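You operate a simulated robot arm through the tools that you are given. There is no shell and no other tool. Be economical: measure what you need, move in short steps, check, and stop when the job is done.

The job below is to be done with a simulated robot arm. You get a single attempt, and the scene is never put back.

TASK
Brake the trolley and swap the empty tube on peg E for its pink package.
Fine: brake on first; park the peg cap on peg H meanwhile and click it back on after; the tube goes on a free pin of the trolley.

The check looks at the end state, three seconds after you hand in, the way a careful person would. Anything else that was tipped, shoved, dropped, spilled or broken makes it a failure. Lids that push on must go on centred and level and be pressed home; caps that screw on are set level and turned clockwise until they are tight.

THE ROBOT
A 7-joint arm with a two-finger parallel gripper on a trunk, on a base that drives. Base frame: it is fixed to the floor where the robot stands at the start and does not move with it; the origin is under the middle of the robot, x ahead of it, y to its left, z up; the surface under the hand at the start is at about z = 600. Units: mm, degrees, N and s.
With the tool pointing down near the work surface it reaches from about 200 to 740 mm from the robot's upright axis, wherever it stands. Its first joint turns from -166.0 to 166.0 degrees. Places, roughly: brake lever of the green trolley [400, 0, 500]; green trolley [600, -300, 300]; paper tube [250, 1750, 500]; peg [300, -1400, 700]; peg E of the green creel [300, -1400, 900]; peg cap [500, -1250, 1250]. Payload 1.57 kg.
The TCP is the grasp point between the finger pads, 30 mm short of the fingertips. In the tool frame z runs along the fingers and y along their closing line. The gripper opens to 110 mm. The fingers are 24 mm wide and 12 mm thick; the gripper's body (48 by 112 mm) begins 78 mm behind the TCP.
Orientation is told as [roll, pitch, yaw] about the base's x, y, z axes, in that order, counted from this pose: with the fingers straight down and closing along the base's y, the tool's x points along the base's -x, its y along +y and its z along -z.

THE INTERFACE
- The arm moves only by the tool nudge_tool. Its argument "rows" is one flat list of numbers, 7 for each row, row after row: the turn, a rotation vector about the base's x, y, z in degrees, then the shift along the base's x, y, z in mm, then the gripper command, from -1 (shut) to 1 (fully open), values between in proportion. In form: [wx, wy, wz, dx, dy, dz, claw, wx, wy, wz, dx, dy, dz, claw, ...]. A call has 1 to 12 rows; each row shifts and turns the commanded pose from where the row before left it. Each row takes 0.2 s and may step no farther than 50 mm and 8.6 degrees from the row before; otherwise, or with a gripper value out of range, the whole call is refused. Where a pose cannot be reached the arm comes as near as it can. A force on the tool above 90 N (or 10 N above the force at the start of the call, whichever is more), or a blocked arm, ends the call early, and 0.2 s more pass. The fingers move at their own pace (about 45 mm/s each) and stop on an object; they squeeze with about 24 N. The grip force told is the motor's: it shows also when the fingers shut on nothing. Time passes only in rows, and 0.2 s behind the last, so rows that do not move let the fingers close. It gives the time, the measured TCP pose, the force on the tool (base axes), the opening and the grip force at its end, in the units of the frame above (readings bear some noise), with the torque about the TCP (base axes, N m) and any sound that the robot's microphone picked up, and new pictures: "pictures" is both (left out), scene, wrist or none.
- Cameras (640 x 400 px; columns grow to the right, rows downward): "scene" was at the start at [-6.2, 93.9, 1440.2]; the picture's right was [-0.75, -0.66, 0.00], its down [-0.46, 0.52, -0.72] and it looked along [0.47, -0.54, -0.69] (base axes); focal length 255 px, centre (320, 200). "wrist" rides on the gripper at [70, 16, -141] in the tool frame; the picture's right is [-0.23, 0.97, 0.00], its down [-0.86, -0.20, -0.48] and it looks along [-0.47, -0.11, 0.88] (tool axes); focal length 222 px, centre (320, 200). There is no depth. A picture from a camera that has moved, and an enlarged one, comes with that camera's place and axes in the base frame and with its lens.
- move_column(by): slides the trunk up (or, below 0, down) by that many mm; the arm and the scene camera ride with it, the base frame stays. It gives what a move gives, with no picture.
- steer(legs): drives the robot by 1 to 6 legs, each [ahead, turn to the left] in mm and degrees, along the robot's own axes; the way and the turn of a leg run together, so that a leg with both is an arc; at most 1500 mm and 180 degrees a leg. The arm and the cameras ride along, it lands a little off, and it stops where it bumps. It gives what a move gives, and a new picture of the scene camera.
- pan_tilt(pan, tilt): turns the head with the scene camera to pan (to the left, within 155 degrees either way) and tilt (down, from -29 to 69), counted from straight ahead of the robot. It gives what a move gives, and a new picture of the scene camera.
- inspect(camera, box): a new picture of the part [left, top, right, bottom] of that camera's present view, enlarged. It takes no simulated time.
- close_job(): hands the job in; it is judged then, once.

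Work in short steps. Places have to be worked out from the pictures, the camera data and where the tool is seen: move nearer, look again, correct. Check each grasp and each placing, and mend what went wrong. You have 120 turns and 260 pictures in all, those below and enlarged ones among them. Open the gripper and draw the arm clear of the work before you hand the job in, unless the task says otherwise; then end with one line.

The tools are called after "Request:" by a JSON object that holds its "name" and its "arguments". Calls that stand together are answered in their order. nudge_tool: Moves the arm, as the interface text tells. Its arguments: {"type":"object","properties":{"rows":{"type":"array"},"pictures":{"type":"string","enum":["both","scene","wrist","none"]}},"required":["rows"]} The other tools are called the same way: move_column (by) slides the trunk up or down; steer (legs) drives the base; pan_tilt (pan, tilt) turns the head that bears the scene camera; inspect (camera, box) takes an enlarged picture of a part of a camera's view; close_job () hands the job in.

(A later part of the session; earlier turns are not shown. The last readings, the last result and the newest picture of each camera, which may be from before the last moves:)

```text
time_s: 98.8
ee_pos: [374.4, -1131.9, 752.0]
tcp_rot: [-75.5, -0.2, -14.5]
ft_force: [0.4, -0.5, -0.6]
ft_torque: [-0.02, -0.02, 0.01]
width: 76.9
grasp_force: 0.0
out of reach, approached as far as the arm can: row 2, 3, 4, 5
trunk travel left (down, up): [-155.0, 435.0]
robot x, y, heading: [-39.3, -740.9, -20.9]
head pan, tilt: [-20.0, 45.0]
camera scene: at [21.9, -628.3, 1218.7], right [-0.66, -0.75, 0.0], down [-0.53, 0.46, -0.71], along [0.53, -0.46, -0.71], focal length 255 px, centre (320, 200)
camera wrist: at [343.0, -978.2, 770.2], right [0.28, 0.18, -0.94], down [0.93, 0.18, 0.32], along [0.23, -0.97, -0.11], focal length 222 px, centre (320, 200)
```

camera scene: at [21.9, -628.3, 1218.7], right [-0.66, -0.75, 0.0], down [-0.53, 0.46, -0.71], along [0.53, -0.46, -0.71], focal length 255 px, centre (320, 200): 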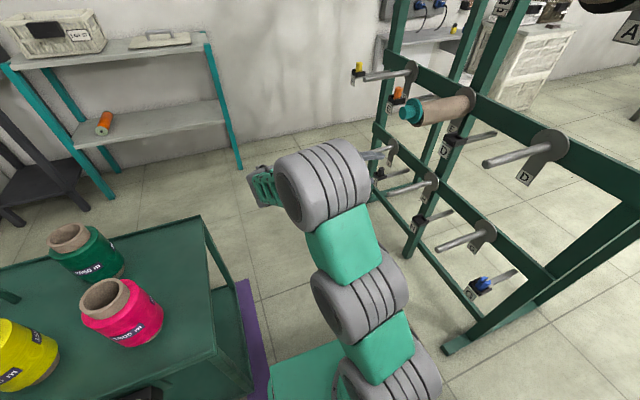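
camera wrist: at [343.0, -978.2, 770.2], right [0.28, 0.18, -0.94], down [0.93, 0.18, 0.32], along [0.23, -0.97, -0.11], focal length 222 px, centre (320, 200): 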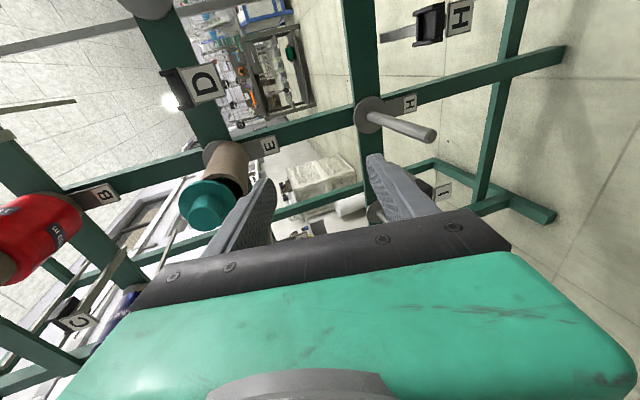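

This side still hits a wrist limit near horizontal. There is plenty of room beyond the trolley on its far side, and from there E, the free pin and the pink package would all be within about 650 mm, with the tool more radial and bending the other way. I fold the hand back down first, for the drive through the gap.

Request:
{"name": "nudge_tool", "arguments": {"rows": [7.77, -2.6, 0, 10, 25, 0, 0.4, 7.77, -2.6, 0, 10, 25, 0, 0.4, 7.77, -2.6, 0, 10, 25, 0, 0.4, 7.77, -2.6, 0, 10, 25, 0, 0.4, 7.77, -2.6, 0, 12, 25, 0, 0.4, 7.77, -2.6, 0, 12, 25, 0, 0.4, 7.77, -2.6, 0, 12, 25, 0, 0.4, 7.77, -2.6, 0, 12, 25, 0, 0.4, 7.77, -2.6, 0, 12, 25, 10, 0.4, 0, 0, 0, 0, 0, 20, 0.4, 0, 0, 0, 0, 0, 0, 0.4], "pictures": "none"}}

Request:
{"name": "pan_tilt", "arguments": {"pan": 0, "tilt": 35}}

```text
time_s: 101.2
ee_pos: [473.2, -907.5, 778.1]
tcp_rot: [-1.8, -3.8, -17.5]
ft_force: [1.3, 0.2, 0.4]
ft_torque: [0.02, 0.02, 0.01]
width: 77.1
grasp_force: 0.1
trunk travel left (down, up): [-155.0, 435.0]
robot x, y, heading: [-38.0, -741.7, -20.9]
head pan, tilt: [-20.0, 45.0]
```

```text
time_s: 102.1
ee_pos: [472.9, -907.4, 777.3]
tcp_rot: [-1.7, -3.8, -17.6]
ft_force: [-0.6, -0.4, -0.6]
ft_torque: [0.01, 0.01, 0.01]
width: 76.9
grasp_force: 0.1
trunk travel left (down, up): [-155.0, 435.0]
robot x, y, heading: [-40.3, -741.3, -21.2]
head pan, tilt: [0.0, 35.0]
camera scene: at [42.7, -606.6, 1233.5], right [-0.36, -0.93, 0.0], down [-0.54, 0.21, -0.82], along [0.76, -0.29, -0.57], focal length 255 px, centre (320, 200)
```

scene: 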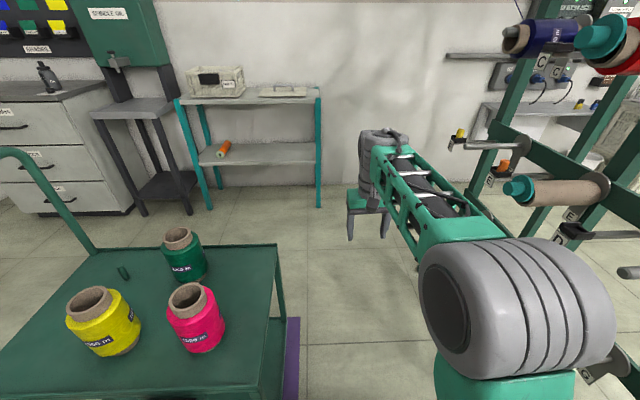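

Plenty of room ahead. I pull the hand in by about 150 mm, raise the trunk by 200, then drive through the gap, turn left twice round the trolley's end, and end up facing the trolley from its far side.

Request:
{"name": "nudge_tool", "arguments": {"rows": [0, 0, 0, -46, 18, 0, 0.4, 0, 0, 0, -46, 18, 0, 0.4, 0, 0, 0, -46, 18, 0, 0.4, 0, 0, 0, 0, 0, 0, 0.4], "pictures": "none"}}

Request:
{"name": "move_column", "arguments": {"by": 200}}

Request:
{"name": "steer", "arguments": {"legs": [[1085, 0]]}}

```text
time_s: 103.1
ee_pos: [336.1, -854.1, 779.7]
tcp_rot: [-1.8, -3.8, -17.6]
ft_force: [0.0, -0.3, 0.3]
ft_torque: [0.0, 0.01, 0.02]
width: 77.0
grasp_force: 0.1
trunk travel left (down, up): [-155.0, 435.0]
robot x, y, heading: [-38.5, -741.6, -21.0]
head pan, tilt: [0.0, 35.0]
```

```text
time_s: 105.2
ee_pos: [336.8, -853.4, 979.5]
tcp_rot: [-1.8, -3.9, -17.6]
ft_force: [0.2, 0.0, 0.2]
ft_torque: [-0.01, -0.02, 0.0]
width: 77.1
grasp_force: 0.1
trunk travel left (down, up): [-355.0, 235.0]
robot x, y, heading: [-36.4, -741.7, -20.9]
head pan, tilt: [0.0, 35.0]
```

```text
time_s: 110.8
ee_pos: [1334.0, -1241.6, 979.8]
tcp_rot: [-1.7, -3.8, -17.9]
ft_force: [-0.5, 0.3, 0.4]
ft_torque: [0.03, 0.01, 0.01]
width: 77.0
grasp_force: 0.1
trunk travel left (down, up): [-355.0, 235.0]
robot x, y, heading: [959.6, -1126.3, -21.4]
head pan, tilt: [0.0, 35.0]
camera scene: at [1042.1, -993.4, 1433.5], right [-0.36, -0.93, 0.0], down [-0.53, 0.21, -0.82], along [0.76, -0.3, -0.57], focal length 255 px, centre (320, 200)
```

scene: 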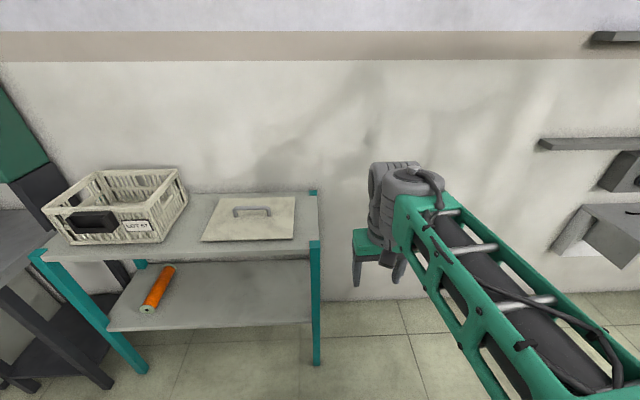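

Through the gap at the planned place. Now turn left, drive 300, and turn left again.

Request:
{"name": "steer", "arguments": {"legs": [[0, 90], [300, 0], [0, 90]]}}

```text
time_s: 120.5
ee_pos: [683.8, -744.7, 978.8]
tcp_rot: [-1.7, -3.7, 164.2]
ft_force: [-0.5, -0.3, 0.8]
ft_torque: [0.02, 0.0, -0.04]
width: 77.2
grasp_force: 0.0
trunk travel left (down, up): [-355.0, 235.0]
robot x, y, heading: [1061.4, -844.6, 160.8]
head pan, tilt: [0.0, 35.0]
camera scene: at [985.9, -979.1, 1433.5], right [0.33, 0.94, 0.0], down [0.54, -0.19, -0.82], along [-0.77, 0.27, -0.57], focal length 255 px, centre (320, 200)
```

scene: 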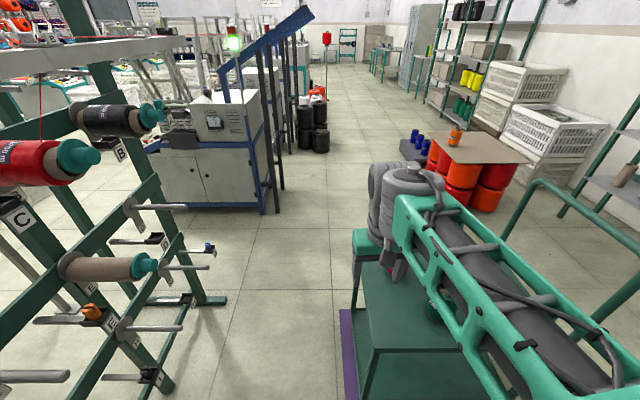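

The robot now faces the trolley from the far side, with E about 50° to the left. I swing the hand toward the creel while tilting the fingers toward the peg direction.

Request:
{"name": "nudge_tool", "arguments": {"rows": [-7.77, 2.6, 0, -22, -30, -7, 0.4, -7.77, 2.6, 0, -22, -30, -7, 0.4, -7.77, 2.6, 0, -22, -30, -7, 0.4, -7.77, 2.6, 0, -22, -30, -7, 0.4, -7.77, 2.6, 0, -22, -30, -7, 0.4, -7.77, 2.6, 0, -22, -30, -7, 0.4, 0, 0, 0, 0, 0, 0, 0.4], "pictures": "scene"}}

```text
time_s: 122.1
ee_pos: [552.1, -924.8, 936.4]
tcp_rot: [47.6, -4.4, 160.4]
ft_force: [-0.8, 0.3, -0.8]
ft_torque: [0.01, -0.02, 0.0]
width: 77.0
grasp_force: 0.0
trunk travel left (down, up): [-355.0, 235.0]
robot x, y, heading: [1061.5, -843.5, 161.0]
head pan, tilt: [0.0, 35.0]
camera scene: at [985.6, -979.1, 1433.5], right [0.33, 0.94, 0.0], down [0.54, -0.19, -0.82], along [-0.77, 0.27, -0.57], focal length 255 px, centre (320, 200)
```

scene: 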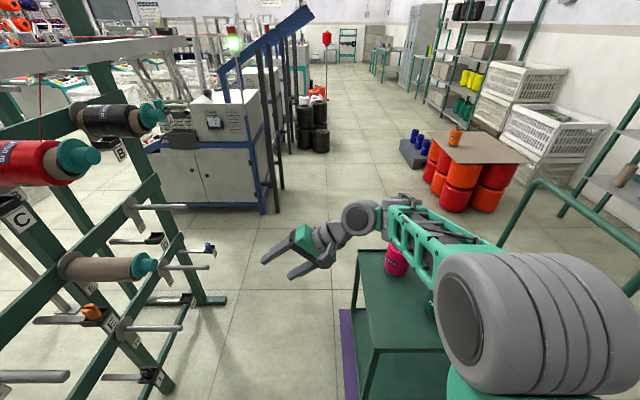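

Good, all reachable. I finish the tilt.

Request:
{"name": "nudge_tool", "arguments": {"rows": [-7.77, 2.6, 0, -24, -33, -10, 0.4, -7.77, 2.6, 0, -24, -33, -10, 0.4, -7.77, 2.6, 0, -24, -33, -10, 0.4, -7.77, 2.6, 0, -24, -33, -10, 0.4, -7.77, 2.6, 0, -24, -33, -12, 0.4, 0, 0, 0, 0, 0, 0, 0.4], "pictures": "both"}}

```text
time_s: 123.5
ee_pos: [432.9, -1091.8, 884.1]
tcp_rot: [88.6, -2.7, 157.8]
ft_force: [-0.6, -0.3, -0.8]
ft_torque: [-0.03, 0.01, 0.01]
width: 76.9
grasp_force: 0.1
trunk travel left (down, up): [-355.0, 235.0]
robot x, y, heading: [1061.0, -842.4, 161.0]
head pan, tilt: [0.0, 35.0]
camera scene: at [985.4, -979.4, 1433.4], right [0.33, 0.94, 0.0], down [0.54, -0.19, -0.82], along [-0.77, 0.27, -0.57], focal length 255 px, centre (320, 200)
camera wrist: at [553.0, -987.4, 900.5], right [-0.18, 0.05, 0.98], down [-0.61, 0.77, -0.15], along [-0.77, -0.63, -0.11], focal length 222 px, centre (320, 200)
```

scene: 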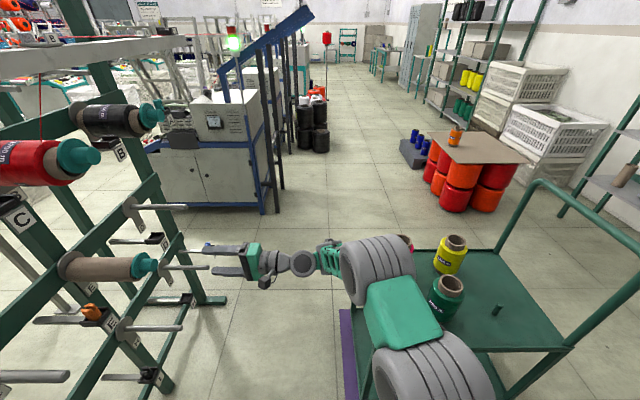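
wrist: 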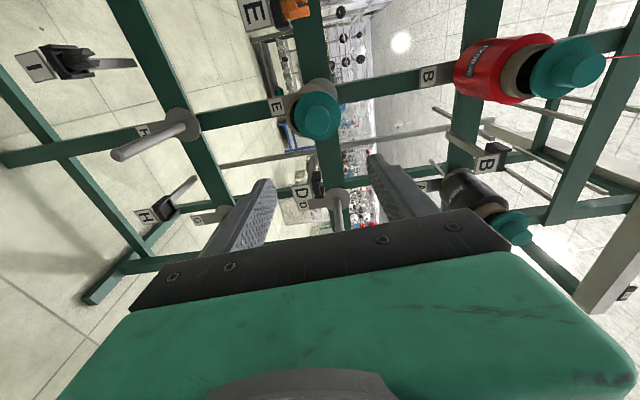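

Excellent: horizontal and reachable, and the wrist view confirms the knob near [384, −1273, 876]. I yaw +4°, move to about 45 mm in front, and turn the head to see it from the side.

Request:
{"name": "nudge_tool", "arguments": {"rows": [0, 0, 4, -9, -34, -3, 0.2, 0, 0, 0, -9, -35, -2, 0.2, 0, 0, 0, -9, -35, -2, 0.2, 0, 0, 0, -9, -34, -2, 0.2, 0, 0, 0, 0, 0, 0, 0.2], "pictures": "wrist"}}

Request:
{"name": "pan_tilt", "arguments": {"pan": 45, "tilt": 40}}

Request:
{"name": "inspect", "arguments": {"camera": "scene", "box": [220, 90, 420, 250]}}

Request:
{"name": "inspect", "arguments": {"camera": "wrist", "box": [220, 80, 420, 230]}}

```text
time_s: 124.7
ee_pos: [395.2, -1228.1, 878.8]
tcp_rot: [88.5, -2.8, 161.8]
ft_force: [-0.4, 0.0, -0.5]
ft_torque: [-0.02, -0.01, 0.01]
width: 65.9
grasp_force: 0.1
trunk travel left (down, up): [-355.0, 235.0]
robot x, y, heading: [1063.2, -844.6, 161.1]
head pan, tilt: [0.0, 35.0]
camera wrist: at [506.8, -1116.3, 893.0], right [-0.18, 0.03, 0.98], down [-0.67, 0.73, -0.15], along [-0.72, -0.68, -0.11], focal length 222 px, centre (320, 200)
```

wrist: 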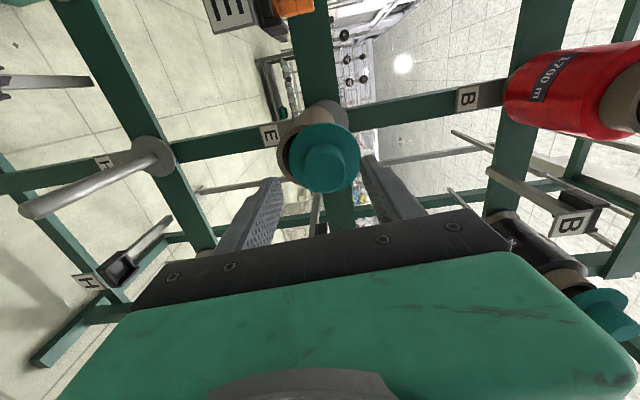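

```text
time_s: 125.9
ee_pos: [394.6, -1228.0, 877.3]
tcp_rot: [88.5, -2.9, 161.8]
ft_force: [0.3, -0.6, -0.1]
ft_torque: [-0.02, 0.01, -0.02]
width: 66.2
grasp_force: 0.1
trunk travel left (down, up): [-355.0, 235.0]
robot x, y, heading: [1065.3, -845.1, 160.9]
head pan, tilt: [45.0, 40.0]
camera scene: at [992.4, -1045.1, 1425.9], right [-0.43, 0.9, 0.0], down [0.58, 0.28, -0.77], along [-0.69, -0.33, -0.64], focal length 255 px, centre (320, 200)
```

scene: 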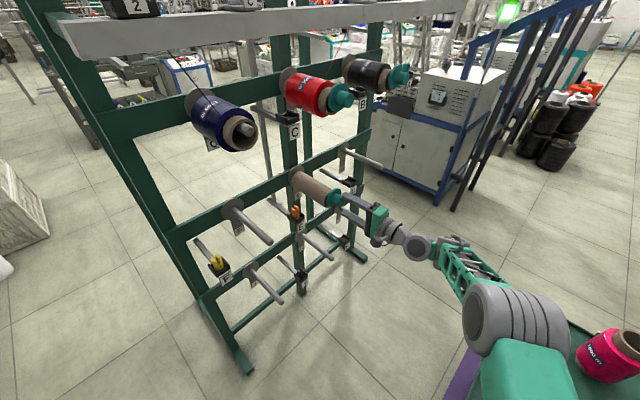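

```text
2.50 times, centred on (320, 170) of scene
camera zoom: at [992.4, -1045.1, 1425.9], right [-0.43, 0.9, 0.0], down [0.58, 0.28, -0.77], along [-0.69, -0.33, -0.64], focal length 637 px, centre (320, 275)
```

zoom: 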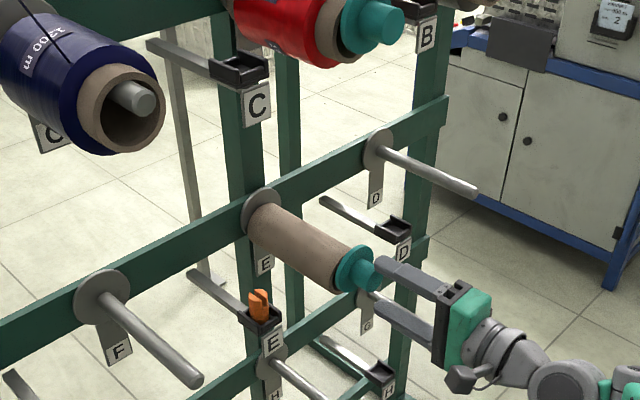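

```text
2.67 times, centred on (320, 155) of wrist
camera zoom: at [507.0, -1115.9, 893.0], right [-0.18, 0.03, 0.98], down [-0.67, 0.73, -0.15], along [-0.72, -0.68, -0.11], focal length 592 px, centre (320, 320)
```

zoom: 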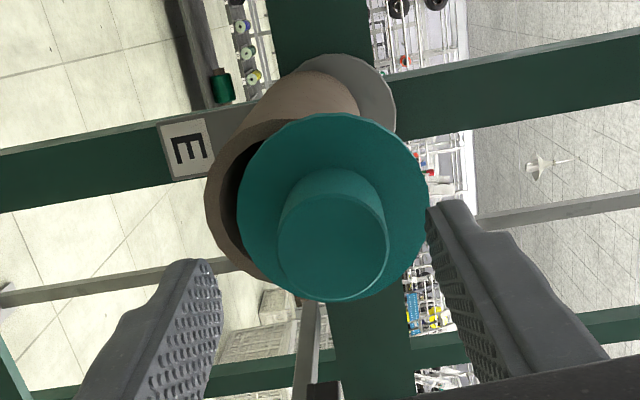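

Nicely aligned (about 4 mm sideways and 3 mm in height off). I correct, advance 33 mm and close on the knob.

Request:
{"name": "nudge_tool", "arguments": {"rows": [0, 0, 0, -2.8, 1, 3, 0.2, 0, 0, 0, -5.2, -15.6, 0, 0.2, 0, 0, 0, -5.2, -15.7, 0, 0.2, 0, 0, 0, 0, 0, 0, 0.2], "pictures": "wrist"}}

Request:
{"name": "inspect", "arguments": {"camera": "wrist", "box": [220, 80, 420, 230]}}

Request:
{"name": "inspect", "arguments": {"camera": "scene", "box": [280, 150, 400, 246]}}

```text
time_s: 126.9
ee_pos: [383.2, -1258.0, 879.6]
tcp_rot: [88.5, -2.6, 161.7]
ft_force: [-0.2, 1.0, -0.4]
ft_torque: [0.04, 0.03, 0.01]
width: 65.9
grasp_force: 0.1
trunk travel left (down, up): [-355.0, 235.0]
robot x, y, heading: [1062.4, -841.2, 160.7]
head pan, tilt: [45.0, 40.0]
camera wrist: at [495.1, -1145.6, 895.3], right [-0.18, 0.03, 0.98], down [-0.67, 0.73, -0.15], along [-0.72, -0.68, -0.11], focal length 222 px, centre (320, 200)
```

wrist: 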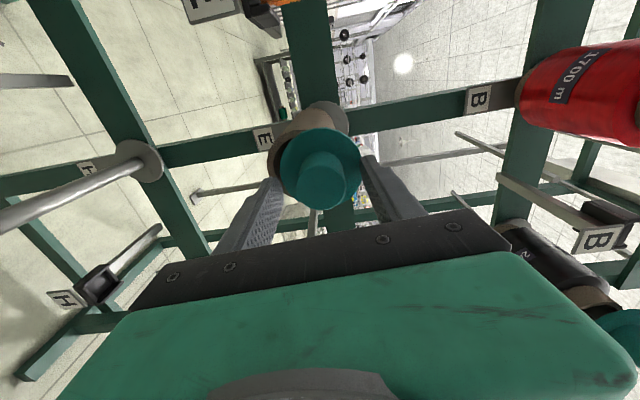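

```text
2.67 times, centred on (320, 155) of wrist
camera zoom: at [495.1, -1145.6, 895.3], right [-0.18, 0.03, 0.98], down [-0.67, 0.73, -0.15], along [-0.72, -0.68, -0.11], focal length 592 px, centre (320, 320)
```

zoom: 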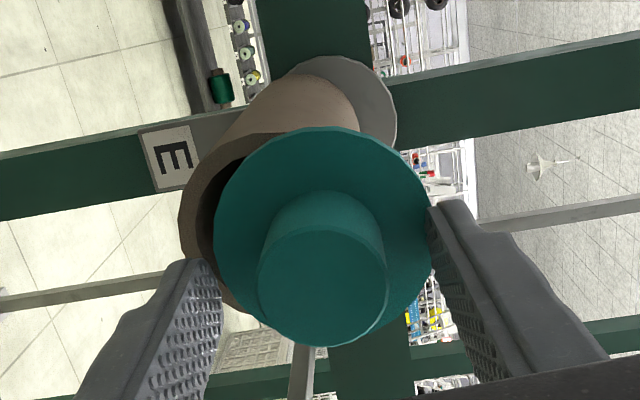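

```text
4.17 times, centred on (340, 198) of scene
camera zoom: at [992.4, -1045.3, 1425.9], right [-0.44, 0.9, 0.0], down [0.58, 0.28, -0.77], along [-0.69, -0.33, -0.64], focal length 1061 px, centre (237, 208)
```

zoom: 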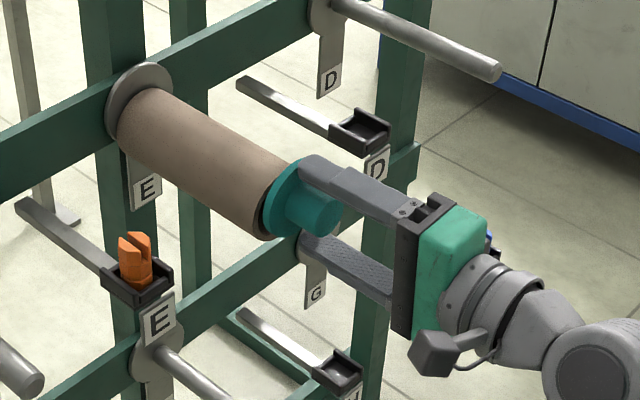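

The knob is centred between the fingers. I close on it.

Request:
{"name": "nudge_tool", "arguments": {"rows": [0, 0, 0, 0, 0, 0, -1, 0, 0, 0, 0, 0, 0, -1, 0, 0, 0, 0, 0, 0, -1, 0, 0, 0, 0, 0, 0, -1], "pictures": "wrist"}}

Request:
{"name": "inspect", "arguments": {"camera": "wrist", "box": [220, 80, 420, 230]}}

```text
time_s: 127.9
ee_pos: [383.5, -1257.6, 879.7]
tcp_rot: [88.6, -2.8, 161.7]
ft_force: [-0.6, 0.0, 3.8]
ft_torque: [-0.17, 0.04, -0.06]
width: 34.7
grasp_force: 24.2
trunk travel left (down, up): [-355.0, 235.0]
robot x, y, heading: [1060.6, -844.7, 160.8]
head pan, tilt: [45.0, 40.0]
camera wrist: at [495.2, -1145.3, 896.1], right [-0.18, 0.03, 0.98], down [-0.67, 0.73, -0.15], along [-0.72, -0.68, -0.11], focal length 222 px, centre (320, 200)
```

wrist: 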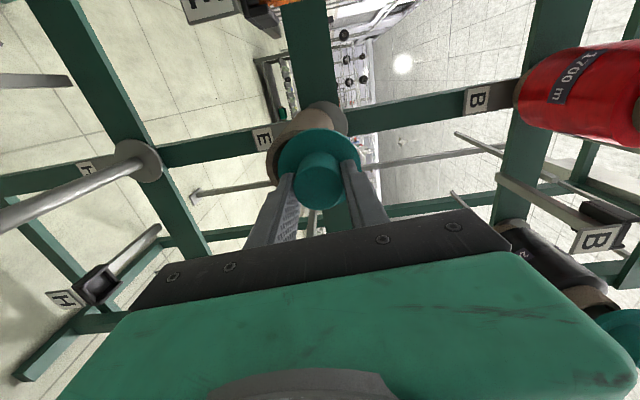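

```text
2.67 times, centred on (320, 155) of wrist
camera zoom: at [495.2, -1145.3, 896.1], right [-0.18, 0.03, 0.98], down [-0.67, 0.73, -0.15], along [-0.72, -0.68, -0.11], focal length 592 px, centre (320, 320)
```

zoom: 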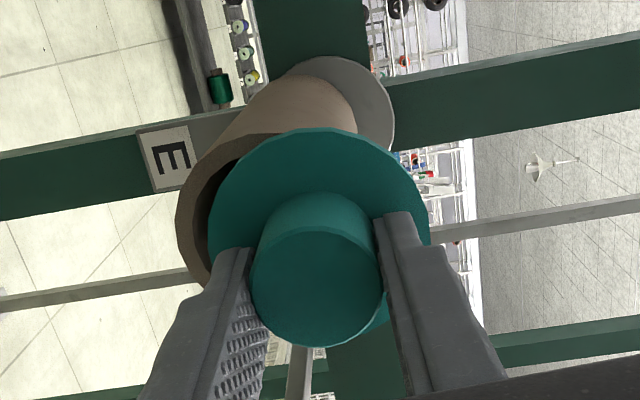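

Gripped (34.7 mm). I pull straight out along the peg.

Request:
{"name": "nudge_tool", "arguments": {"rows": [0, 0, 0, 2.2, 6.6, 0.1, -1, 0, 0, 0, 3.2, 9.5, 0.1, -1, 0, 0, 0, 4.8, 14.2, 0.3, -1, 0, 0, 0, 0, 0, 0, -1], "pictures": "wrist"}}

Request:
{"name": "inspect", "arguments": {"camera": "scene", "box": [280, 150, 400, 246]}}

```text
time_s: 128.9
ee_pos: [392.0, -1227.1, 880.9]
tcp_rot: [88.4, -2.8, 161.7]
ft_force: [0.3, 0.1, -0.7]
ft_torque: [0.02, 0.0, 0.01]
width: 34.6
grasp_force: 24.2
trunk travel left (down, up): [-355.0, 235.0]
robot x, y, heading: [1061.9, -846.0, 160.7]
head pan, tilt: [45.0, 40.0]
camera wrist: at [504.0, -1115.2, 895.9], right [-0.18, 0.03, 0.98], down [-0.67, 0.73, -0.15], along [-0.72, -0.68, -0.11], focal length 222 px, centre (320, 200)
```

wrist: 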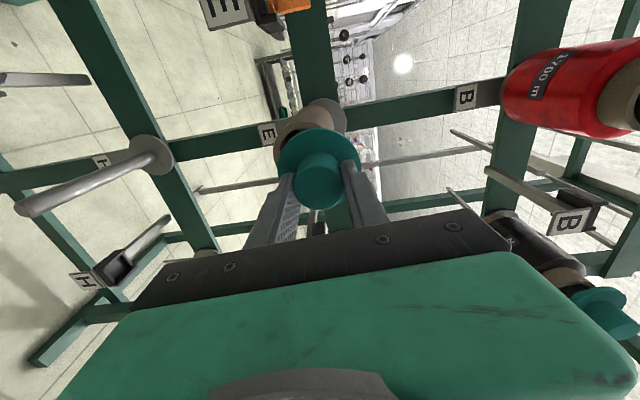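

```text
4.17 times, centred on (340, 198) of scene
camera zoom: at [992.4, -1045.1, 1425.9], right [-0.44, 0.9, 0.0], down [0.58, 0.28, -0.77], along [-0.69, -0.33, -0.64], focal length 1061 px, centre (237, 208)
```

zoom: 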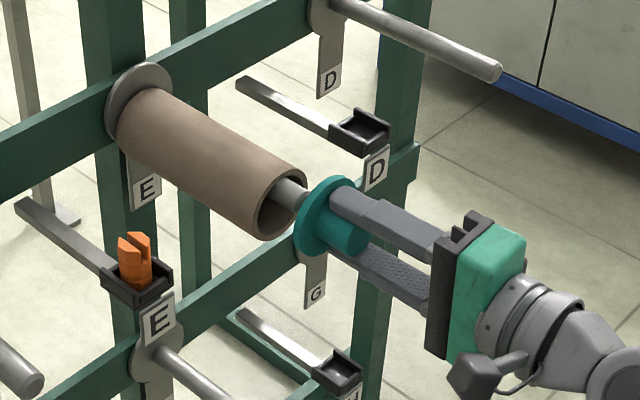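

The cap is off the peg. I pull back 45 mm more and look at peg H below.

Request:
{"name": "nudge_tool", "arguments": {"rows": [0, 0, 0, 7, 21, 0, -1, 0, 0, 0, 8, 24, 0, -1, 0, 0, 0, 0, 0, -40, -1, 0, 0, 0, 0, 0, -40, -1, 0, 0, 0, 0, 0, 0, -1], "pictures": "both"}}

Request:
{"name": "inspect", "arguments": {"camera": "scene", "box": [230, 140, 430, 300]}}

Request:
{"name": "inspect", "arguments": {"camera": "wrist", "box": [0, 80, 320, 280]}}

```text
time_s: 130.1
ee_pos: [406.8, -1180.7, 798.5]
tcp_rot: [88.4, -2.8, 161.7]
ft_force: [0.3, -0.2, 0.0]
ft_torque: [0.04, -0.01, 0.01]
width: 34.6
grasp_force: 24.1
trunk travel left (down, up): [-355.0, 235.0]
robot x, y, heading: [1063.6, -842.0, 160.4]
head pan, tilt: [45.0, 40.0]
camera scene: at [992.2, -1045.2, 1425.9], right [-0.44, 0.9, 0.0], down [0.58, 0.28, -0.77], along [-0.69, -0.33, -0.64], focal length 255 px, centre (320, 200)
camera wrist: at [518.6, -1067.7, 814.5], right [-0.18, 0.03, 0.98], down [-0.67, 0.73, -0.15], along [-0.72, -0.68, -0.11], focal length 222 px, centre (320, 200)
```

scene: 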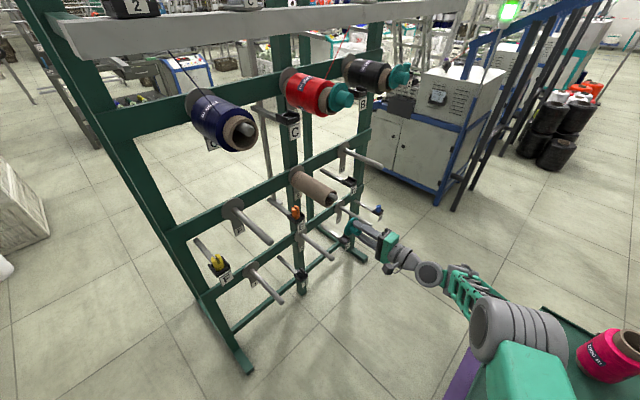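
wrist: 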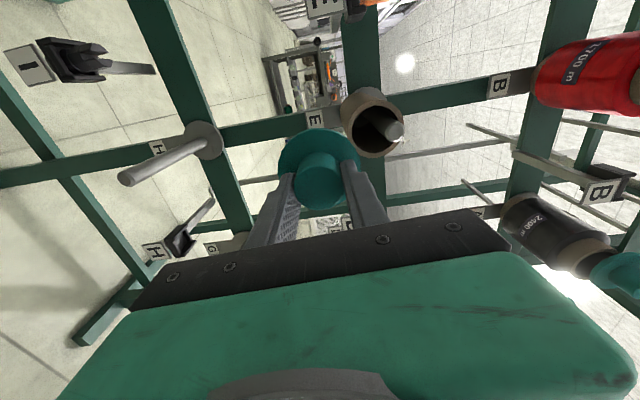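

```text
2.50 times, centred on (330, 220) of scene
camera zoom: at [992.2, -1045.2, 1425.9], right [-0.44, 0.9, 0.0], down [0.58, 0.28, -0.77], along [-0.69, -0.33, -0.64], focal length 637 px, centre (295, 150)
```

zoom: 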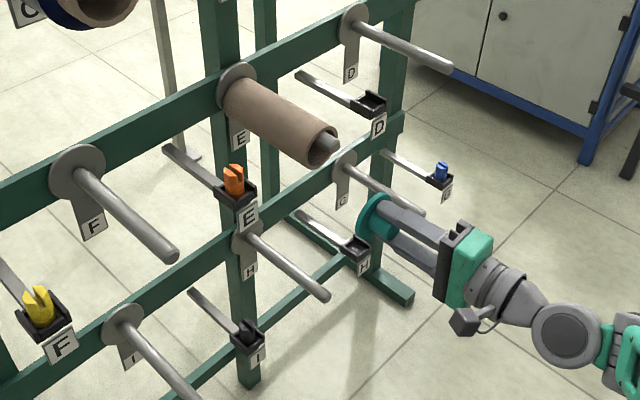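

```text
2.00 times, centred on (160, 180) of wrist
camera zoom: at [518.6, -1067.7, 814.5], right [-0.18, 0.03, 0.98], down [-0.67, 0.73, -0.15], along [-0.72, -0.68, -0.11], focal length 444 px, centre (640, 240)
```

zoom: 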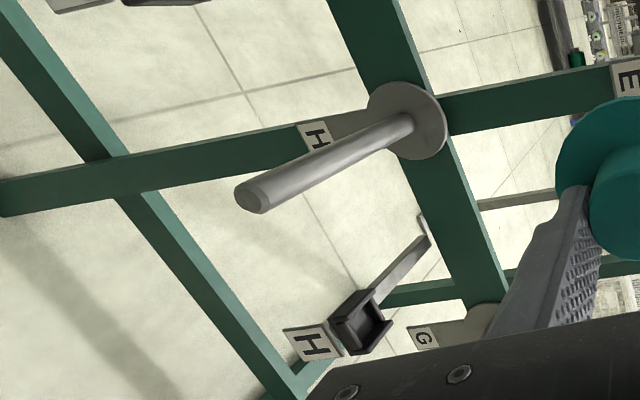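

Peg H's tip triangulates to about [378, −1288, 552], directly below E's tip ([377, −1287, 880]). I lower the trunk by 246 mm to bring the cap level with H.

Request:
{"name": "move_column", "arguments": {"by": -246}}

Request:
{"name": "nudge_tool", "arguments": {"rows": [0, 0, 0, 0, 0, 0, -1], "pictures": "both"}}

Request:
{"name": "inspect", "arguments": {"camera": "wrist", "box": [220, 50, 420, 200]}}

Request:
{"name": "inspect", "arguments": {"camera": "scene", "box": [250, 130, 410, 258]}}

```text
time_s: 132.6
ee_pos: [406.3, -1180.2, 553.2]
tcp_rot: [88.5, -2.8, 161.7]
ft_force: [-0.8, -0.1, 0.3]
ft_torque: [0.01, -0.01, -0.01]
width: 34.9
grasp_force: 24.2
trunk travel left (down, up): [-109.0, 481.0]
robot x, y, heading: [1063.0, -844.6, 160.7]
head pan, tilt: [45.0, 40.0]
```

```text
time_s: 133.0
ee_pos: [407.0, -1181.2, 552.4]
tcp_rot: [88.5, -2.9, 161.7]
ft_force: [0.3, 0.2, 0.3]
ft_torque: [0.0, -0.01, 0.0]
width: 34.7
grasp_force: 24.6
trunk travel left (down, up): [-109.0, 481.0]
robot x, y, heading: [1065.2, -845.0, 160.7]
head pan, tilt: [45.0, 40.0]
camera scene: at [992.5, -1045.1, 1179.9], right [-0.44, 0.9, 0.0], down [0.58, 0.28, -0.77], along [-0.69, -0.33, -0.64], focal length 255 px, centre (320, 200)
camera wrist: at [518.8, -1067.7, 568.9], right [-0.18, 0.03, 0.98], down [-0.67, 0.73, -0.15], along [-0.72, -0.68, -0.11], focal length 222 px, centre (320, 200)
```

scene: 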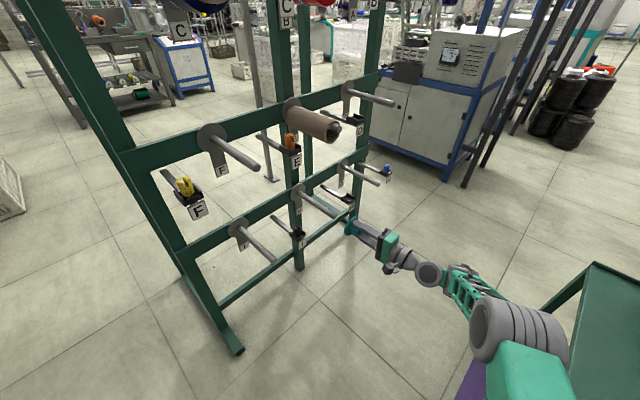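
wrist: 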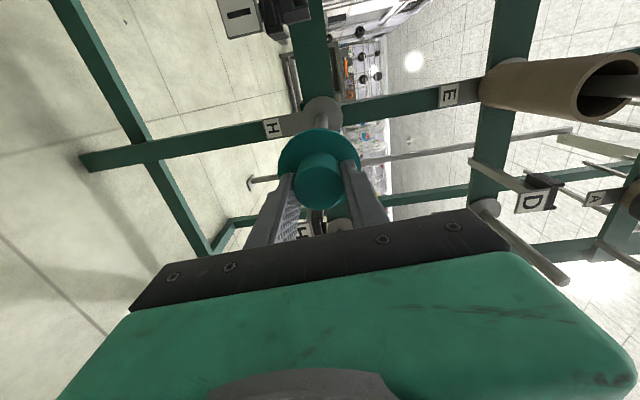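

```text
2.67 times, centred on (320, 125) of wrist
camera zoom: at [518.8, -1067.7, 568.9], right [-0.18, 0.03, 0.98], down [-0.67, 0.73, -0.15], along [-0.72, -0.68, -0.11], focal length 592 px, centre (320, 400)
```

zoom: 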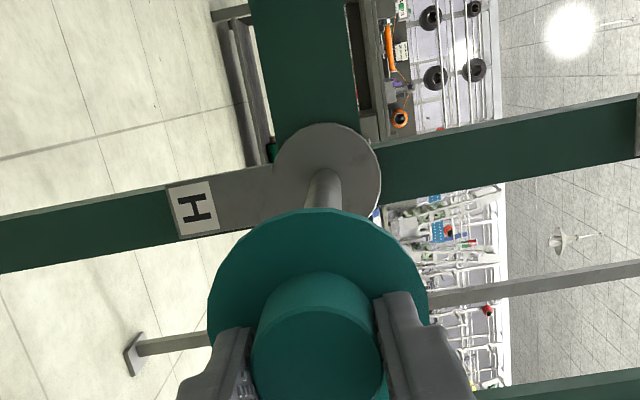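

```text
3.12 times, centred on (330, 194) of scene
camera zoom: at [992.5, -1045.1, 1179.9], right [-0.44, 0.9, 0.0], down [0.58, 0.28, -0.77], along [-0.69, -0.33, -0.64], focal length 796 px, centre (289, 219)
```

zoom: 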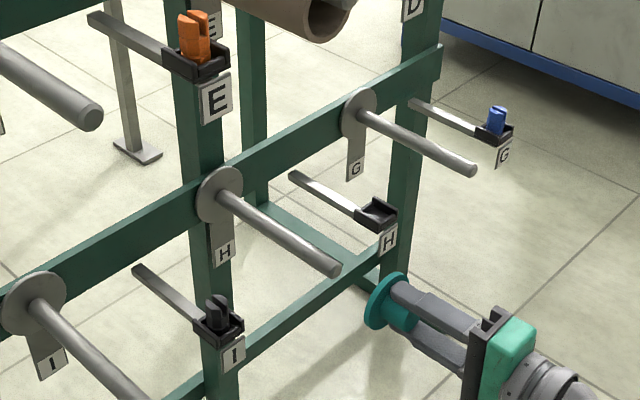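

The cap faces peg H. I advance 40 mm with a small correction (about 5 mm to the creel's D side and 3 mm down), then check against the peg tip from the side.

Request:
{"name": "nudge_tool", "arguments": {"rows": [0, 0, 0, -8.5, -18.2, -1.8, -1, 0, 0, 0, -8.5, -18.2, -1.8, -1, 0, 0, 0, 0, 0, 0, -1], "pictures": "wrist"}}

Request:
{"name": "inspect", "arguments": {"camera": "wrist", "box": [260, 80, 380, 180]}}

Request:
{"name": "inspect", "arguments": {"camera": "scene", "box": [290, 180, 390, 260]}}

```text
time_s: 133.8
ee_pos: [390.0, -1217.6, 548.1]
tcp_rot: [88.5, -2.8, 161.7]
ft_force: [-0.3, 0.8, 0.4]
ft_torque: [0.02, 0.0, -0.03]
width: 34.5
grasp_force: 23.8
trunk travel left (down, up): [-109.0, 481.0]
robot x, y, heading: [1062.4, -849.6, 161.0]
head pan, tilt: [45.0, 40.0]
camera wrist: at [501.7, -1104.5, 565.1], right [-0.18, 0.03, 0.98], down [-0.67, 0.73, -0.15], along [-0.72, -0.68, -0.11], focal length 222 px, centre (320, 200)
```

wrist: 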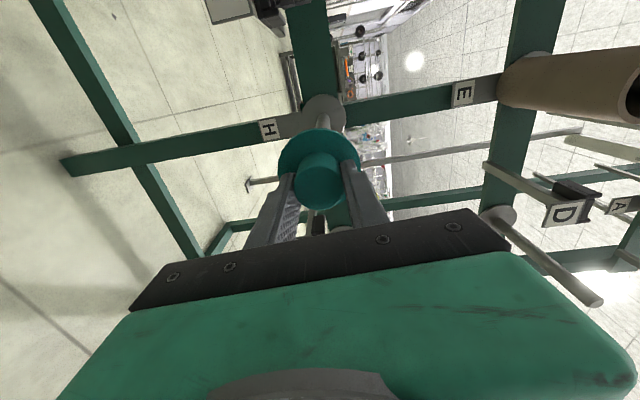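

```text
4.00 times, centred on (320, 130) of wrist
camera zoom: at [501.7, -1104.5, 565.1], right [-0.18, 0.03, 0.98], down [-0.67, 0.73, -0.15], along [-0.72, -0.68, -0.11], focal length 888 px, centre (320, 480)
```

zoom: 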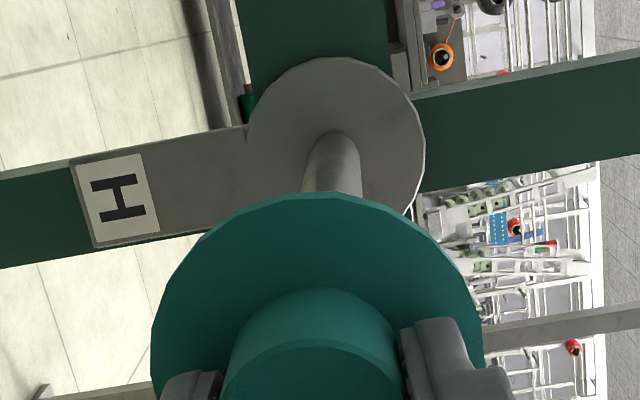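

```text
5.00 times, centred on (340, 220) of scene
camera zoom: at [992.5, -1045.1, 1179.9], right [-0.44, 0.9, 0.0], down [0.58, 0.28, -0.77], along [-0.69, -0.33, -0.64], focal length 1273 px, centre (220, 100)
```

zoom: 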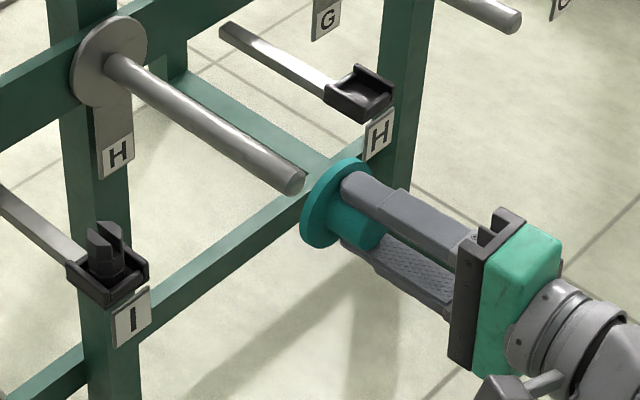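

The cap lines up with the peg within 2–4 mm. I make a small correction (2 mm sideways, 1.4 mm down) and advance gently 24 mm to the point of entry.

Request:
{"name": "nudge_tool", "arguments": {"rows": [0, 0, 0, 1.9, -0.7, -1.4, -1, 0, 0, 0, -2.2, -7.7, 0, -1, 0, 0, 0, -2.2, -7.7, 0, -1, 0, 0, 0, -2.2, -7.7, 0, -1, 0, 0, 0, 0, 0, 0, -1], "pictures": "none"}}

Request:
{"name": "inspect", "arguments": {"camera": "wrist", "box": [260, 80, 380, 180]}}

Request:
{"name": "inspect", "arguments": {"camera": "scene", "box": [290, 180, 390, 260]}}

```text
time_s: 135.0
ee_pos: [384.4, -1240.2, 548.5]
tcp_rot: [88.5, -2.6, 161.7]
ft_force: [0.4, 0.0, 0.0]
ft_torque: [0.04, 0.01, -0.02]
width: 34.5
grasp_force: 24.1
trunk travel left (down, up): [-109.0, 481.0]
robot x, y, heading: [1063.9, -844.6, 160.6]
head pan, tilt: [45.0, 40.0]
```

```text
4.00 times, centred on (320, 130) of wrist
camera zoom: at [496.9, -1128.2, 564.3], right [-0.18, 0.03, 0.98], down [-0.67, 0.73, -0.15], along [-0.72, -0.68, -0.11], focal length 888 px, centre (320, 480)
```

zoom: 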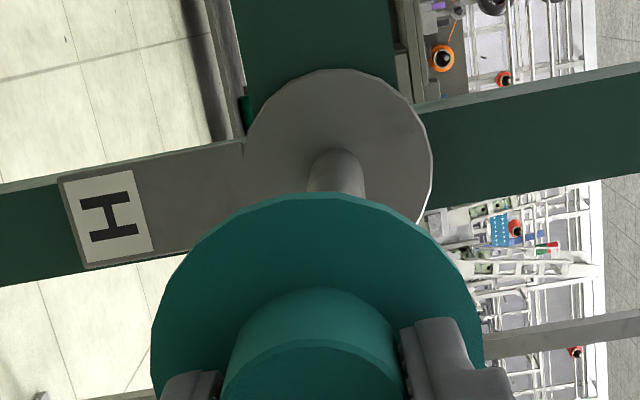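

```text
5.00 times, centred on (340, 220) of scene
camera zoom: at [992.4, -1045.1, 1179.9], right [-0.44, 0.9, 0.0], down [0.58, 0.28, -0.77], along [-0.69, -0.33, -0.64], focal length 1273 px, centre (220, 100)
```

zoom: 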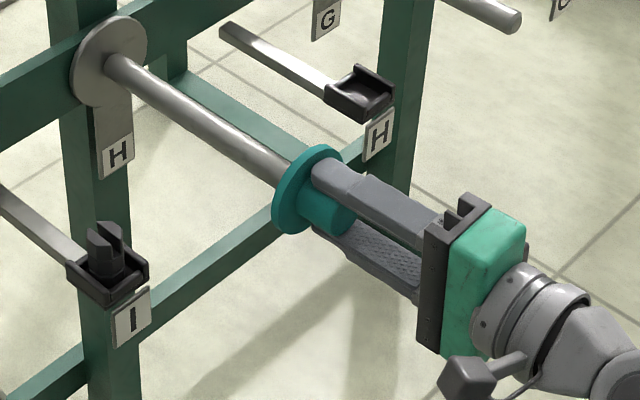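

Aligned, and the tip is at the flange with no force. I push on about 15 mm in small steps.

Request:
{"name": "nudge_tool", "arguments": {"rows": [0, 0, 0, -1.4, -4.8, 0, -1, 0, 0, 0, -1.4, -4.8, 0, -1, 0, 0, 0, -1.4, -4.8, 0, -1, 0, 0, 0, 0, 0, 0, -1], "pictures": "none"}}

Request:
{"name": "inspect", "arguments": {"camera": "scene", "box": [290, 180, 390, 260]}}

```text
time_s: 136.0
ee_pos: [381.8, -1254.6, 549.0]
tcp_rot: [88.6, -2.8, 161.8]
ft_force: [8.8, 0.9, 6.2]
ft_torque: [-0.25, 0.0, 0.35]
width: 34.8
grasp_force: 23.8
trunk travel left (down, up): [-109.0, 481.0]
robot x, y, heading: [1061.4, -845.8, 160.8]
head pan, tilt: [45.0, 40.0]
```

```text
5.00 times, centred on (340, 220) of scene
camera zoom: at [993.6, -1044.8, 1180.1], right [-0.44, 0.9, 0.0], down [0.58, 0.28, -0.77], along [-0.69, -0.33, -0.64], focal length 1273 px, centre (220, 100)
```

zoom: 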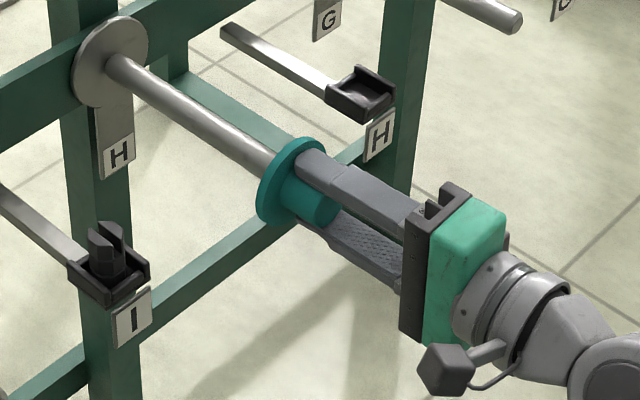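

The cap is sliding on the peg, with slight side force toward +x and +z. I relax that by 1–1.5 mm and press about 6 mm more.

Request:
{"name": "nudge_tool", "arguments": {"rows": [0, 0, 0, 1.2, -0.5, 1, -1, 0, 0, 0, -0.8, -3, 0, -1, 0, 0, 0, -0.8, -3, 0, -1, 0, 0, 0, 0, 0, 0, -1], "pictures": "none"}}

```text
time_s: 137.0
ee_pos: [379.9, -1258.5, 548.6]
tcp_rot: [88.4, -2.6, 161.6]
ft_force: [14.7, 20.1, -0.1]
ft_torque: [-0.13, 0.06, 0.32]
width: 34.7
grasp_force: 24.5
trunk travel left (down, up): [-109.0, 481.0]
robot x, y, heading: [1063.6, -846.8, 160.8]
head pan, tilt: [45.0, 40.0]
```

It meets about 20 N of resistance, so it is nearly home, which is good enough to park. I release and check that it stays.

Request:
{"name": "nudge_tool", "arguments": {"rows": [0, 0, 0, 0, 0, 0, 0.2, 0, 0, 0, 0, 0, 0, 0.2, 0, 0, 0, 3, 9, 0, 0.2, 0, 0, 0, 8, 24, 0, 0.2, 0, 0, 0, 10, 30, 0, 0.2, 0, 0, 0, 0, 0, 0, 0.2], "pictures": "wrist"}}

Request:
{"name": "inspect", "arguments": {"camera": "scene", "box": [270, 160, 390, 256]}}

```text
time_s: 138.4
ee_pos: [401.8, -1197.0, 552.0]
tcp_rot: [88.5, -2.8, 161.7]
ft_force: [-0.9, 0.1, -0.9]
ft_torque: [0.0, -0.02, 0.02]
width: 66.1
grasp_force: 0.0
trunk travel left (down, up): [-109.0, 481.0]
robot x, y, heading: [1063.3, -842.2, 160.5]
head pan, tilt: [45.0, 40.0]
camera wrist: at [514.4, -1085.0, 566.6], right [-0.18, 0.03, 0.98], down [-0.67, 0.73, -0.15], along [-0.72, -0.68, -0.11], focal length 222 px, centre (320, 200)
```

wrist: 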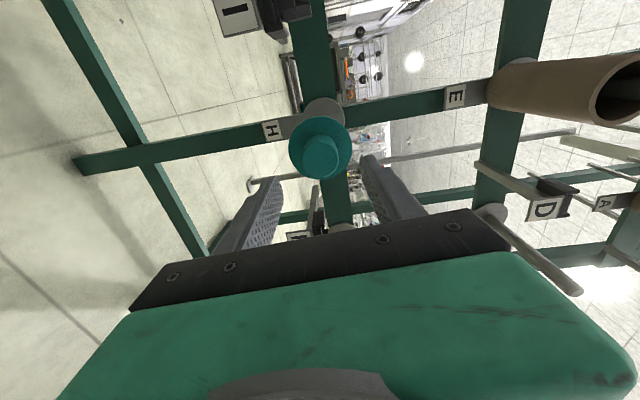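

```text
4.17 times, centred on (330, 208) of scene
camera zoom: at [992.6, -1045.0, 1179.9], right [-0.44, 0.9, 0.0], down [0.58, 0.28, -0.77], along [-0.69, -0.33, -0.64], focal length 1061 px, centre (278, 167)
```

zoom: 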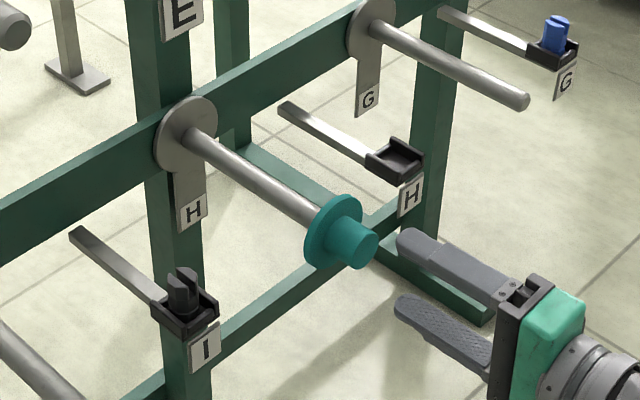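

The cap is parked on H. I raise the trunk by 312 to get level with the hanging tube on E, opening the gripper fully.

Request:
{"name": "move_column", "arguments": {"by": 312}}

Request:
{"name": "nudge_tool", "arguments": {"rows": [0, 0, 0, 0, 0, 0, 1, 0, 0, 0, 0, 0, 0, 1, 0, 0, 0, 0, 0, 0, 1], "pictures": "both"}}

Request:
{"name": "inspect", "arguments": {"camera": "wrist", "box": [240, 60, 440, 210]}}

Request:
{"name": "inspect", "arguments": {"camera": "scene", "box": [270, 150, 410, 260]}}

```text
time_s: 141.5
ee_pos: [401.9, -1197.3, 862.9]
tcp_rot: [88.4, -2.7, 161.7]
ft_force: [0.4, 0.6, 0.1]
ft_torque: [0.0, -0.01, -0.03]
width: 66.2
grasp_force: 0.1
trunk travel left (down, up): [-421.0, 169.0]
robot x, y, heading: [1061.7, -843.1, 160.9]
head pan, tilt: [45.0, 40.0]
```

```text
time_s: 142.3
ee_pos: [402.0, -1196.5, 862.6]
tcp_rot: [88.5, -2.8, 161.6]
ft_force: [-0.4, -0.7, 0.4]
ft_torque: [-0.02, 0.0, 0.03]
width: 110.1
grasp_force: 0.1
trunk travel left (down, up): [-421.0, 169.0]
robot x, y, heading: [1061.5, -844.8, 160.8]
head pan, tilt: [45.0, 40.0]
camera scene: at [992.5, -1045.0, 1491.9], right [-0.44, 0.9, 0.0], down [0.58, 0.28, -0.77], along [-0.69, -0.33, -0.64], focal length 255 px, centre (320, 200)
camera wrist: at [514.1, -1085.0, 878.6], right [-0.18, 0.03, 0.98], down [-0.67, 0.73, -0.15], along [-0.72, -0.68, -0.11], focal length 222 px, centre (320, 200)
```

scene: 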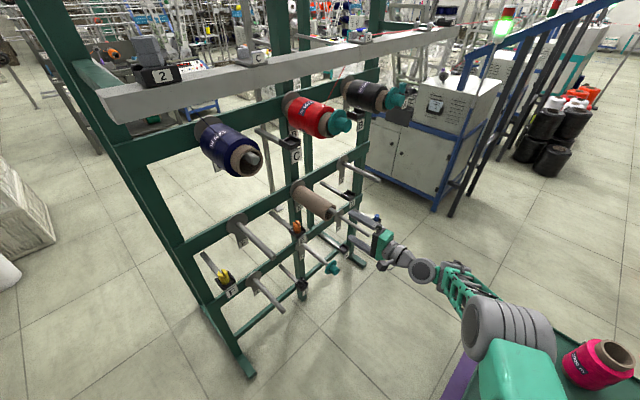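
wrist: 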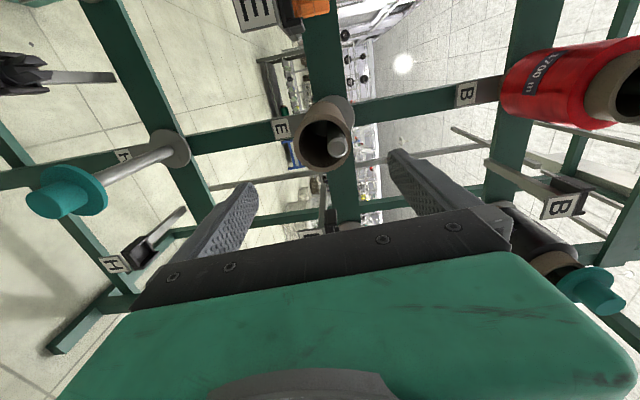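

```text
2.67 times, centred on (340, 135) of wrist
camera zoom: at [514.1, -1085.0, 878.6], right [-0.18, 0.03, 0.98], down [-0.67, 0.73, -0.15], along [-0.72, -0.68, -0.11], focal length 592 px, centre (267, 373)
```

zoom: 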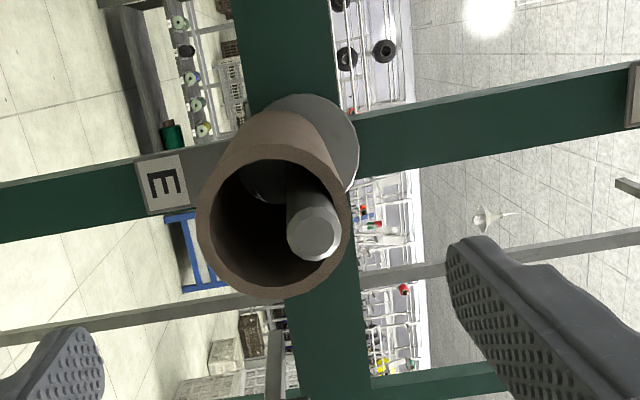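

```text
3.64 times, centred on (340, 205) of scene
camera zoom: at [992.5, -1045.0, 1491.9], right [-0.44, 0.9, 0.0], down [0.58, 0.28, -0.77], along [-0.69, -0.33, -0.64], focal length 926 px, centre (247, 182)
```

zoom: 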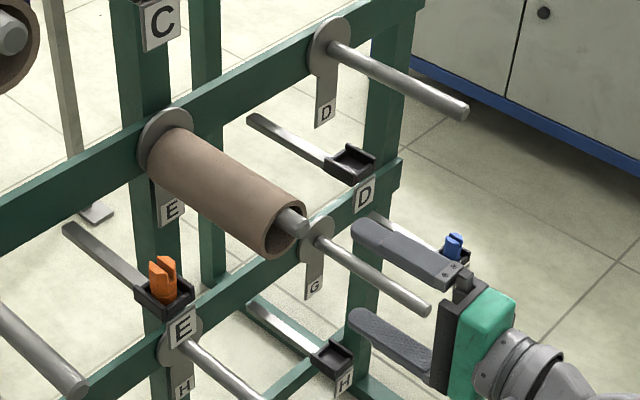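

Tube: OD about 68, centre about 6 mm to the side and 4 mm above the finger axis, 112 mm ahead. I align 2°/1.5° more to the peg, then advance so the open fingers straddle the tube end by about 50 mm.

Request:
{"name": "nudge_tool", "arguments": {"rows": [-1.4, 0.47, 2, 2.5, -1, 1.5, 1, 0, 0, 0, -9.5, -33, 0, 1, 0, 0, 0, -9.5, -33, 0, 1, 0, 0, 0, 0, 0, 0, 1], "pictures": "none"}}

Request:
{"name": "inspect", "arguments": {"camera": "wrist", "box": [220, 80, 420, 230]}}

Request:
{"name": "inspect", "arguments": {"camera": "scene", "box": [270, 150, 410, 260]}}

```text
time_s: 143.3
ee_pos: [386.0, -1264.8, 864.4]
tcp_rot: [90.0, -2.8, 163.6]
ft_force: [0.6, -0.2, -0.3]
ft_torque: [-0.01, 0.05, -0.01]
width: 109.9
grasp_force: 0.1
trunk travel left (down, up): [-421.0, 169.0]
robot x, y, heading: [1064.2, -845.7, 160.8]
head pan, tilt: [45.0, 40.0]
```

```text
2.67 times, centred on (320, 155) of wrist
camera zoom: at [493.9, -1149.0, 876.0], right [-0.17, 0.05, 0.98], down [-0.69, 0.7, -0.16], along [-0.7, -0.71, -0.09], focal length 592 px, centre (320, 320)
```

zoom: 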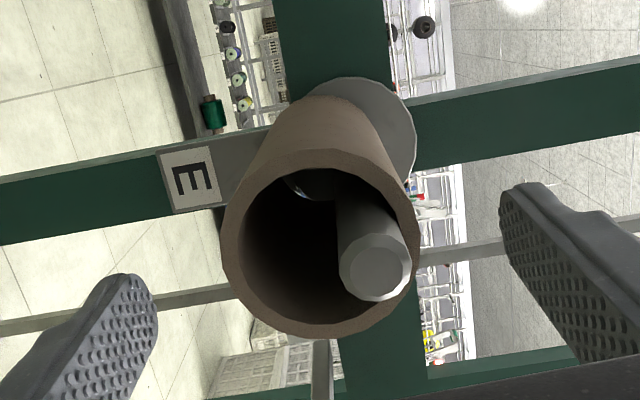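

```text
3.64 times, centred on (340, 205) of scene
camera zoom: at [992.4, -1045.3, 1491.9], right [-0.44, 0.9, 0.0], down [0.58, 0.28, -0.77], along [-0.69, -0.33, -0.64], focal length 926 px, centre (247, 182)
```

zoom: 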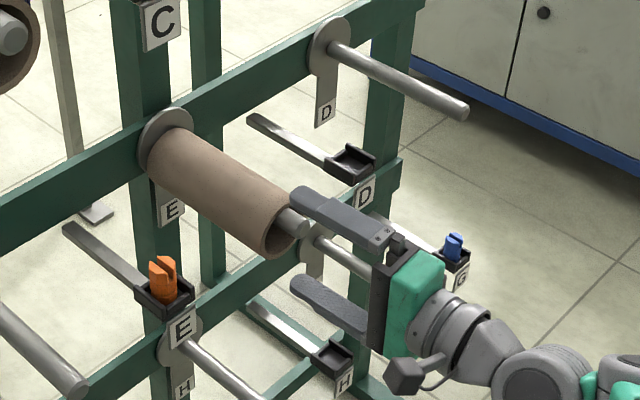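

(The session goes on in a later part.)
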